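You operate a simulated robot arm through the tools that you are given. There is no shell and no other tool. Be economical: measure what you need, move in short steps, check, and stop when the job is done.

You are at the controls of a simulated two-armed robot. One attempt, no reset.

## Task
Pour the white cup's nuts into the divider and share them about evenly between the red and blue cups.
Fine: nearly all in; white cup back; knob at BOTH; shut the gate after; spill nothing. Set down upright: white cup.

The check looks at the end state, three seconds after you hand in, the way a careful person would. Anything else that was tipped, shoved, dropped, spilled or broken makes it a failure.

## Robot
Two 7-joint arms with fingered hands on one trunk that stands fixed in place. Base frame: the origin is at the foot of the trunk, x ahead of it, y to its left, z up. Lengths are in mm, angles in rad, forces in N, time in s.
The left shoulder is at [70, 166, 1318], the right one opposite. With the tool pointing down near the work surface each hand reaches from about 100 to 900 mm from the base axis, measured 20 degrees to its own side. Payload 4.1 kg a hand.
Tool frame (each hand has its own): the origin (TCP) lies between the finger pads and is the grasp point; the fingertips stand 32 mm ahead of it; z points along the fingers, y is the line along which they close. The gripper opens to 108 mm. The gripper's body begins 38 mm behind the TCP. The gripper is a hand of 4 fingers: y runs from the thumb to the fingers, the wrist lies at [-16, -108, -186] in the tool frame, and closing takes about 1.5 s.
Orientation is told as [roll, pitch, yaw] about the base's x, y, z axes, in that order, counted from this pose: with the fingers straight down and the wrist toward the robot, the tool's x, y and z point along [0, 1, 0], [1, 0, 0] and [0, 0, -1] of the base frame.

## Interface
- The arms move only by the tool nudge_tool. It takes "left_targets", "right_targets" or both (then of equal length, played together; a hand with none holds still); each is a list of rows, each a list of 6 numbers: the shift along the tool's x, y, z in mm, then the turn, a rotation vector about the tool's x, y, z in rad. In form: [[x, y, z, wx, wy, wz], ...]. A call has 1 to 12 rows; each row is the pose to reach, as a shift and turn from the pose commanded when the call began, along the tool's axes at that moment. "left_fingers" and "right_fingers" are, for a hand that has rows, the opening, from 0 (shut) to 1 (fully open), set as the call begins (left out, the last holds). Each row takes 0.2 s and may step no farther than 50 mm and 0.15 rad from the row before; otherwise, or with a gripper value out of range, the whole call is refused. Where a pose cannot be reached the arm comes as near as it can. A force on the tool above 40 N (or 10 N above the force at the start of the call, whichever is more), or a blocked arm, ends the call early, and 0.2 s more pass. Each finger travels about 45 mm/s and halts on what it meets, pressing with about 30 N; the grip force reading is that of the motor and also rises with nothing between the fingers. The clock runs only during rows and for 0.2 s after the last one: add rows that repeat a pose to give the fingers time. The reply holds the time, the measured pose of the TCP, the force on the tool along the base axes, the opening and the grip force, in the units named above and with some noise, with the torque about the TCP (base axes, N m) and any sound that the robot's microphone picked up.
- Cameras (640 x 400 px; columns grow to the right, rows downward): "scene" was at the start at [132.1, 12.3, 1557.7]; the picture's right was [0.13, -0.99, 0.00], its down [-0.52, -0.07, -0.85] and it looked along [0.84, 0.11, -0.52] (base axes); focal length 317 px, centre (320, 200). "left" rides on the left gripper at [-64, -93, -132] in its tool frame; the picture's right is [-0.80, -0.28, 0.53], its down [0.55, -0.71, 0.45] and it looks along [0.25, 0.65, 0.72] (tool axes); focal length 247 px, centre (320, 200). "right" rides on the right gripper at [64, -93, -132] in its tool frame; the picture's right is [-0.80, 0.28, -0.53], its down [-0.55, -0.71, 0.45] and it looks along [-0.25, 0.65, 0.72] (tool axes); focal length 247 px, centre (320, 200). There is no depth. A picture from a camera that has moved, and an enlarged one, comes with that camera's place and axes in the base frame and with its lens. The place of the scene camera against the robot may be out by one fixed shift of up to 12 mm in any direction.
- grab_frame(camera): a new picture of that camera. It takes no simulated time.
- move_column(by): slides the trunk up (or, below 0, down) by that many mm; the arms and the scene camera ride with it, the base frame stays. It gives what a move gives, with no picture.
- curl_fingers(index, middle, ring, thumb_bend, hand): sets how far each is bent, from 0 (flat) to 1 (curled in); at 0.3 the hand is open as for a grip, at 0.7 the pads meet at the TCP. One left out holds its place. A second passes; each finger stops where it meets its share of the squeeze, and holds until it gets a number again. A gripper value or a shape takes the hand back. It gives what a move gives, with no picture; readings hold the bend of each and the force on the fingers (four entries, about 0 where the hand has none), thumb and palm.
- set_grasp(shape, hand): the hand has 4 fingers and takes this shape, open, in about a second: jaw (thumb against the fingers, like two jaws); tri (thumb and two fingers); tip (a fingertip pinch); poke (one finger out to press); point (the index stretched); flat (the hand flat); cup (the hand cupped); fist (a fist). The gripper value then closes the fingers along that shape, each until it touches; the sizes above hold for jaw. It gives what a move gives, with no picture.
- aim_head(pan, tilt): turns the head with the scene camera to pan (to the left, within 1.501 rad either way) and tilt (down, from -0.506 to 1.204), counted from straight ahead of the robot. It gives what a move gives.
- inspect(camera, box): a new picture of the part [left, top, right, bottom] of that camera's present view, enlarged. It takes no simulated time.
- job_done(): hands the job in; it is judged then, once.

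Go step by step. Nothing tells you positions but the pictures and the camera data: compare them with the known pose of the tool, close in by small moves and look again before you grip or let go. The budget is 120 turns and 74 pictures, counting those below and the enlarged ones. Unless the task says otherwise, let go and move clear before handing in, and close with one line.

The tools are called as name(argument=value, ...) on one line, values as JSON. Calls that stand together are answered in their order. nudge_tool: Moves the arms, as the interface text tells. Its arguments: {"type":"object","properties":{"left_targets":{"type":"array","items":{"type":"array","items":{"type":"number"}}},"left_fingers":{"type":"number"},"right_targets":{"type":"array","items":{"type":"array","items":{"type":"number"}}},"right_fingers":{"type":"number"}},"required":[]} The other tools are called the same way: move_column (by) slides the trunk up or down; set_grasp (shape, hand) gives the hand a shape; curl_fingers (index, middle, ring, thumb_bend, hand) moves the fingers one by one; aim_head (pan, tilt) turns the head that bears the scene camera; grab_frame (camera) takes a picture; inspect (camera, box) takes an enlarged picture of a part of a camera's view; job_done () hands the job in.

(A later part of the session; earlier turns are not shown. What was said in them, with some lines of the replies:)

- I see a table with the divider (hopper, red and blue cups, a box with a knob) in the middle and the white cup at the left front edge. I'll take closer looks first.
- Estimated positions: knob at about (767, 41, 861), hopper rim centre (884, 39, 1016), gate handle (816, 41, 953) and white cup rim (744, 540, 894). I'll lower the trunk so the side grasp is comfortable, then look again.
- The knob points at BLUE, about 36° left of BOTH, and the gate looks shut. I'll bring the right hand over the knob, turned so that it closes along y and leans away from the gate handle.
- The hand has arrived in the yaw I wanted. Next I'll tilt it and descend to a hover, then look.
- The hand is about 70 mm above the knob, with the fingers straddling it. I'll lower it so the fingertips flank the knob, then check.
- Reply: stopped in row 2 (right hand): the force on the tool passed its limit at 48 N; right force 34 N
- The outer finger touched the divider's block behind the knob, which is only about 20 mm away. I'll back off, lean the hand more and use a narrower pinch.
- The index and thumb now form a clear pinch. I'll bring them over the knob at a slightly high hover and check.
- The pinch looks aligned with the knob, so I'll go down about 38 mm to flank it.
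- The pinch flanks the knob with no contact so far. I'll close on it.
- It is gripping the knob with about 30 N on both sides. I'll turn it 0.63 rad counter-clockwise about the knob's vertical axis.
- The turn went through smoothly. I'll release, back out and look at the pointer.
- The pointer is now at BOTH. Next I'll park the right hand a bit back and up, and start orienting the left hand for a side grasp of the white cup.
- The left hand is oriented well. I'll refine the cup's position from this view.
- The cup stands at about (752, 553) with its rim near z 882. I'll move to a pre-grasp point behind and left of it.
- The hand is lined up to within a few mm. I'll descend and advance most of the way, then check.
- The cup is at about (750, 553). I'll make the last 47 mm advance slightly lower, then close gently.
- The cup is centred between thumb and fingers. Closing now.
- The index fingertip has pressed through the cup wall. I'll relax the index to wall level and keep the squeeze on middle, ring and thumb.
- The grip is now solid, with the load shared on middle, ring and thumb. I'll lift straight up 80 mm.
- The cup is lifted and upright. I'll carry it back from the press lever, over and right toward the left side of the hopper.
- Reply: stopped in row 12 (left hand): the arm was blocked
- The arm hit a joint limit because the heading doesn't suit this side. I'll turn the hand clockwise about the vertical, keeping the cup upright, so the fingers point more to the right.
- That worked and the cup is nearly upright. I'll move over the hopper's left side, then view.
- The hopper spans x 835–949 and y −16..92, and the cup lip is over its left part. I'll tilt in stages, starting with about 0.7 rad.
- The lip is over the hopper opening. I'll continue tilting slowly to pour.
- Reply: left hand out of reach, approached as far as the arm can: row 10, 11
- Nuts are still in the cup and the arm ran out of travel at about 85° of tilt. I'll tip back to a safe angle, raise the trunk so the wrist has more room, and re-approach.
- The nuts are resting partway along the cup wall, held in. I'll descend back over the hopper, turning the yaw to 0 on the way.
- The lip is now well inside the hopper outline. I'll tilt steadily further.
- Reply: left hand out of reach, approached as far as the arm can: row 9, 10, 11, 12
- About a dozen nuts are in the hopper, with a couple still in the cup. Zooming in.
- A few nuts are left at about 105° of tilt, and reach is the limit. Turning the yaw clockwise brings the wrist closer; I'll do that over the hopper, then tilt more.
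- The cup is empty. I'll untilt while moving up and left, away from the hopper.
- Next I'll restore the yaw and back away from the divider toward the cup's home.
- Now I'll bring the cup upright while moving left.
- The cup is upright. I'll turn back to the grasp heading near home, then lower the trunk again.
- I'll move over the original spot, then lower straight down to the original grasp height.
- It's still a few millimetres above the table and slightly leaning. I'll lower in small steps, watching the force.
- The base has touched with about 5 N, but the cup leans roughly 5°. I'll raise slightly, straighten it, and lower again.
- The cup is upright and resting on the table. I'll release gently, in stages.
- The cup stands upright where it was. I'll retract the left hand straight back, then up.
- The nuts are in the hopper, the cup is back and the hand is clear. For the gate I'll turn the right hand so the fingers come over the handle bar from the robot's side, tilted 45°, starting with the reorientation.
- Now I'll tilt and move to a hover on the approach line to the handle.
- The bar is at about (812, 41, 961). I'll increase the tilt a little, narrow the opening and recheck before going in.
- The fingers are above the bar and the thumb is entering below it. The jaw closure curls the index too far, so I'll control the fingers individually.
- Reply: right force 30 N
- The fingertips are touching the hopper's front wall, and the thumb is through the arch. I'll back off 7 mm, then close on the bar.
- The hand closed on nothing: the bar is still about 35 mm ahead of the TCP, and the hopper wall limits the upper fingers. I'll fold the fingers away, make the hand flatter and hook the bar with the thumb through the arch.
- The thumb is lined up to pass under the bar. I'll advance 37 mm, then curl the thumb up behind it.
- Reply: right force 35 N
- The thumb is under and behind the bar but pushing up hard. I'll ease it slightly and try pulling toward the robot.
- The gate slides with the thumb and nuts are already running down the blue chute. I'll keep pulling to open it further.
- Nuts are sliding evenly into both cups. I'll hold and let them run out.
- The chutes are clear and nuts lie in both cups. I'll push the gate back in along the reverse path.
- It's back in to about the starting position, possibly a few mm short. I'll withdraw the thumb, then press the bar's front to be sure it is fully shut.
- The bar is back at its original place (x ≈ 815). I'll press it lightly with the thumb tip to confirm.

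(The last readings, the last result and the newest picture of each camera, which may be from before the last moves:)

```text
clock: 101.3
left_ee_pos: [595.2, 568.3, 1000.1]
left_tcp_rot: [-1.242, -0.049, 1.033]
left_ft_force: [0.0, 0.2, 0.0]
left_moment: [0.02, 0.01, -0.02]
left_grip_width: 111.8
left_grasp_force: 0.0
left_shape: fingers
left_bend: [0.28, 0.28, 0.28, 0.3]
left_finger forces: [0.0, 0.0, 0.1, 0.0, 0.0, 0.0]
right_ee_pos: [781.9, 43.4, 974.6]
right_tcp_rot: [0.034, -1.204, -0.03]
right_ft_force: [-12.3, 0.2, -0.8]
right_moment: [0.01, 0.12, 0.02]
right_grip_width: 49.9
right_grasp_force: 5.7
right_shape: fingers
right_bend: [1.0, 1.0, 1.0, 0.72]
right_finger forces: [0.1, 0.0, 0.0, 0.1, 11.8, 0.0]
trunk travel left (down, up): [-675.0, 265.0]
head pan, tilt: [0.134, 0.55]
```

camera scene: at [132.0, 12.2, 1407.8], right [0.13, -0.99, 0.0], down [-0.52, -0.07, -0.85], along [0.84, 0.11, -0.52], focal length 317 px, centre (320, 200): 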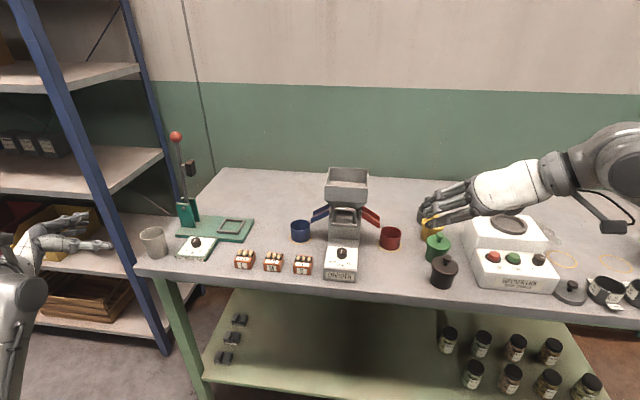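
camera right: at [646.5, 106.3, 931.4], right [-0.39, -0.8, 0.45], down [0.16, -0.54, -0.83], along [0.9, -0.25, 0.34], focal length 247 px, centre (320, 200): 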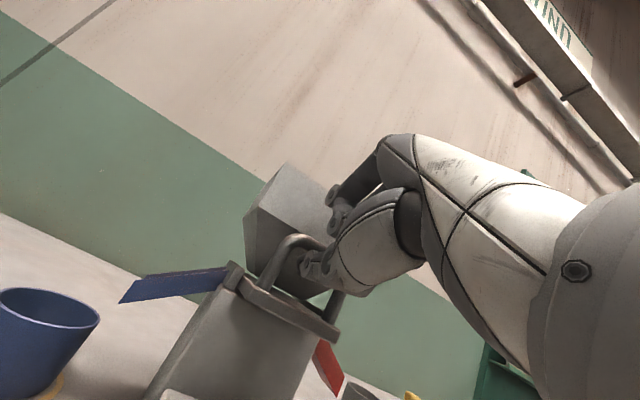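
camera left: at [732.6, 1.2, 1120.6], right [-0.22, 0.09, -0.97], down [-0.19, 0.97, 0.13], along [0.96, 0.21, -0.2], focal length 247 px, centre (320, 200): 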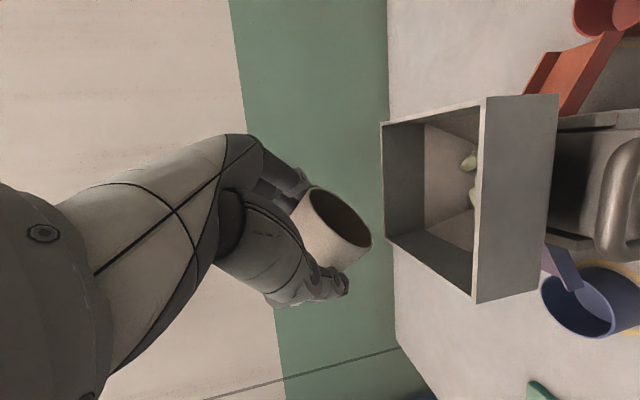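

There is a firm stop at 12 N, so the gate is fully shut. I'll retract the right hand, then tilt its camera down to check the hopper.

nudge_tool(right_targets=[[0, 0, -30, 0, 0, 0], [0, 10, -65, 0, 0, 0], [0, 40, -100, 0.13, 0, 0], [0, 80, -120, 0.27, 0, 0], [0, 120, -130, 0.41, 0, 0], [-20, 160, -130, 0.55, 0, 0], [-45, 200, -130, 0.69, 0, 0], [-70, 240, -130, 0.83, 0, 0], [-90, 270, -130, 0.97, 0, 0], [-90, 270, -130, 0.97, 0, 0]])

move_column(by=100)

grab_frame(camera="right")

grab_frame(camera="scene")

```text
clock: 102.6
left_ee_pos: [595.0, 568.9, 998.2]
left_tcp_rot: [-1.24, -0.05, 1.033]
left_ft_force: [-0.4, -1.2, 0.3]
left_moment: [-0.01, 0.02, 0.04]
left_grip_width: 111.8
left_grasp_force: 0.1
left_shape: fingers
left_bend: [0.28, 0.28, 0.28, 0.3]
left_finger forces: [0.0, 0.0, 0.1, 0.0, 0.1, 0.0]
right_ee_pos: [732.8, -25.3, 1132.5]
right_tcp_rot: [-0.125, -0.781, -0.002]
right_ft_force: [0.1, 0.7, 0.2]
right_moment: [0.0, 0.02, 0.03]
right_grip_width: 49.3
right_grasp_force: 0.1
right_shape: fingers
right_bend: [1.0, 1.0, 1.0, 0.72]
right_finger forces: [0.0, 0.0, 0.0, 0.0, 0.0, 0.0]
trunk travel left (down, up): [-675.0, 265.0]
head pan, tilt: [0.134, 0.55]
stopped in row 6 (right hand): the arm was blocked; the commanded pose is now the measured one
```

```text
clock: 103.9
left_ee_pos: [596.4, 567.5, 1098.5]
left_tcp_rot: [-1.242, -0.049, 1.033]
left_ft_force: [0.5, 0.4, 0.3]
left_moment: [0.02, 0.03, -0.02]
left_grip_width: 111.7
left_grasp_force: 0.1
left_shape: fingers
left_bend: [0.28, 0.28, 0.28, 0.3]
left_finger forces: [0.0, 0.0, 0.0, 0.1, 0.0, 0.0]
right_ee_pos: [733.4, -26.7, 1231.4]
right_tcp_rot: [-0.122, -0.783, -0.001]
right_ft_force: [0.2, -0.5, -0.5]
right_moment: [0.0, 0.0, 0.0]
right_grip_width: 49.7
right_grasp_force: 0.0
right_shape: fingers
right_bend: [1.0, 1.0, 1.0, 0.72]
right_finger forces: [0.1, 0.0, 0.0, 0.0, 0.0, 0.1]
trunk travel left (down, up): [-775.0, 165.0]
head pan, tilt: [0.134, 0.55]
```

```text
5 pictures are left
camera right: at [581.7, 53.8, 1253.6], right [-0.24, -0.73, 0.64], down [-0.24, -0.6, -0.77], along [0.94, -0.34, -0.03], focal length 247 px, centre (320, 200)
```

right: 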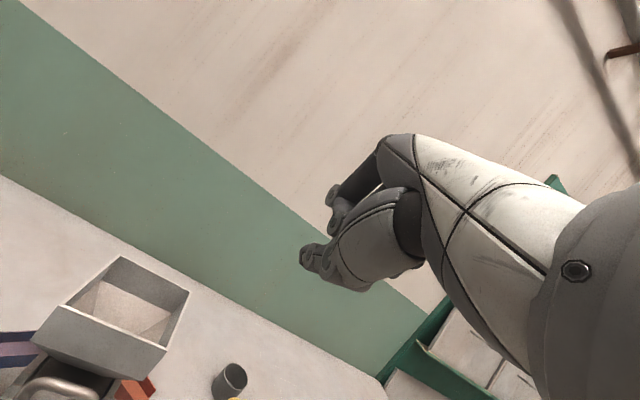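

```text
4 pictures are left
camera scene: at [132.3, 12.5, 1507.7], right [0.13, -0.99, 0.0], down [-0.52, -0.07, -0.85], along [0.84, 0.11, -0.52], focal length 317 px, centre (320, 200)
```

scene: 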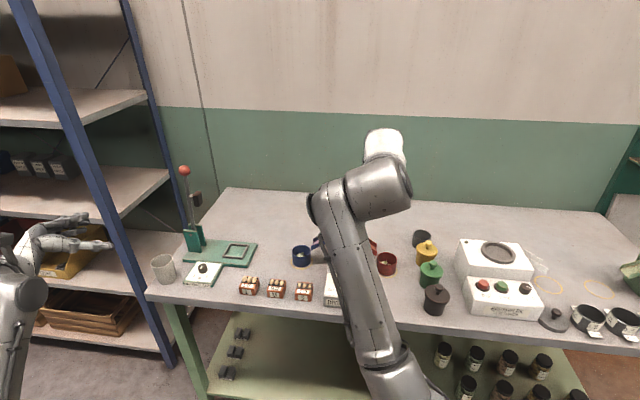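

I'll pull the right hand back and tilt it down for a clear look into the hopper.

nudge_tool(right_targets=[[-20, -16, -26, 0, 0, 0], [-40, -33, -52, 0.1, 0, 0], [-60, -50, -77, 0.23, 0, 0], [-60, -50, -77, 0.36, 0, 0], [-60, -50, -77, 0.49, 0, 0], [-60, -50, -77, 0.62, 0, 0], [-60, -50, -77, 0.75, 0, 0], [-60, -50, -77, 0.75, 0, 0]])

inspect(camera="right", box=[80, 80, 300, 280])

```text
clock: 105.7
left_ee_pos: [595.6, 568.3, 1099.0]
left_tcp_rot: [-1.241, -0.049, 1.033]
left_ft_force: [-1.0, -0.1, 0.2]
left_moment: [-0.01, 0.0, 0.01]
left_grip_width: 111.8
left_grasp_force: 0.1
left_shape: fingers
left_bend: [0.28, 0.28, 0.28, 0.3]
left_finger forces: [0.0, 0.0, 0.1, 0.0, 0.1, 0.1]
right_ee_pos: [659.7, -100.9, 1257.6]
right_tcp_rot: [-0.104, -0.053, -0.121]
right_ft_force: [0.1, -0.3, 0.0]
right_moment: [-0.01, 0.01, -0.01]
right_grip_width: 49.8
right_grasp_force: 0.0
right_shape: fingers
right_bend: [1.0, 1.0, 1.0, 0.72]
right_finger forces: [0.0, 0.1, 0.1, 0.0, 0.1, 0.0]
right hand out of reach, approached as far as the arm can: row 7, 8
trunk travel left (down, up): [-775.0, 165.0]
head pan, tilt: [0.134, 0.55]
```

```text
2.00 times, centred on (190, 180) of right
camera zoom: at [571.1, -12.0, 1376.9], right [0.16, -0.76, 0.63], down [-0.75, -0.5, -0.43], along [0.64, -0.4, -0.65], focal length 494 px, centre (580, 240)
```

zoom: 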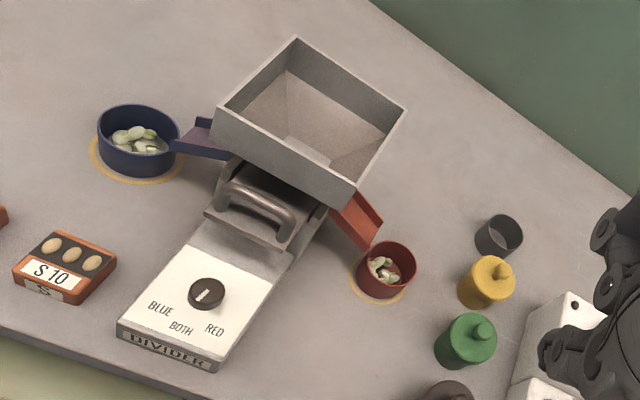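

inspect(camera="right", box=[110, 110, 300, 250])

inspect(camera="scene", box=[130, 210, 420, 320])

```text
2.86 times, centred on (205, 180) of right
camera zoom: at [571.1, -12.0, 1376.9], right [0.16, -0.76, 0.63], down [-0.75, -0.5, -0.43], along [0.64, -0.4, -0.65], focal length 706 px, centre (649, 257)
```

zoom: 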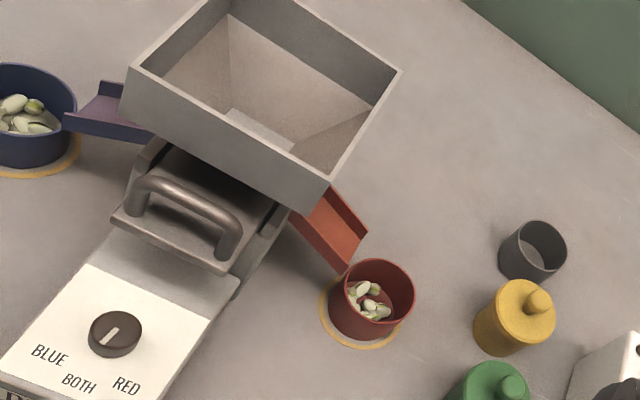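

```text
2.21 times, centred on (275, 265) of scene
camera zoom: at [131.4, 12.4, 1507.8], right [0.13, -0.99, 0.0], down [-0.52, -0.07, -0.85], along [0.84, 0.11, -0.52], focal length 700 px, centre (419, 57)
```

zoom: 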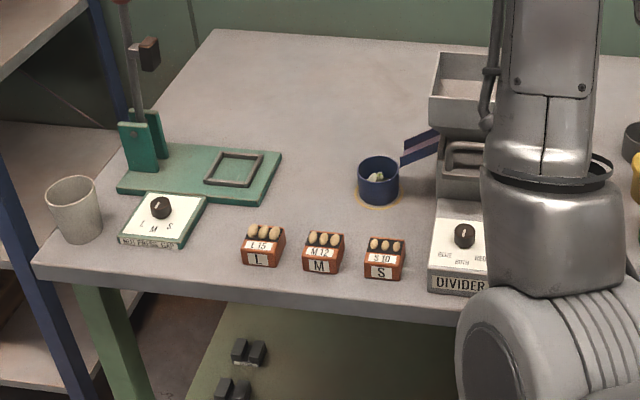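

Both cups hold a similar share of nuts. The gate is shut, the knob points at BOTH, the white cup stands upright at its place, and I see no spills. Both hands are clear, so I'm handing in.

job_done()

```text
The job is handed in.
```

The white cup's nuts are shared between the red and blue cups in roughly equal amounts, judging by eye rather than by count. The gate is shut, the knob is at BOTH, and the white cup is back upright in its place. I saw no spills.
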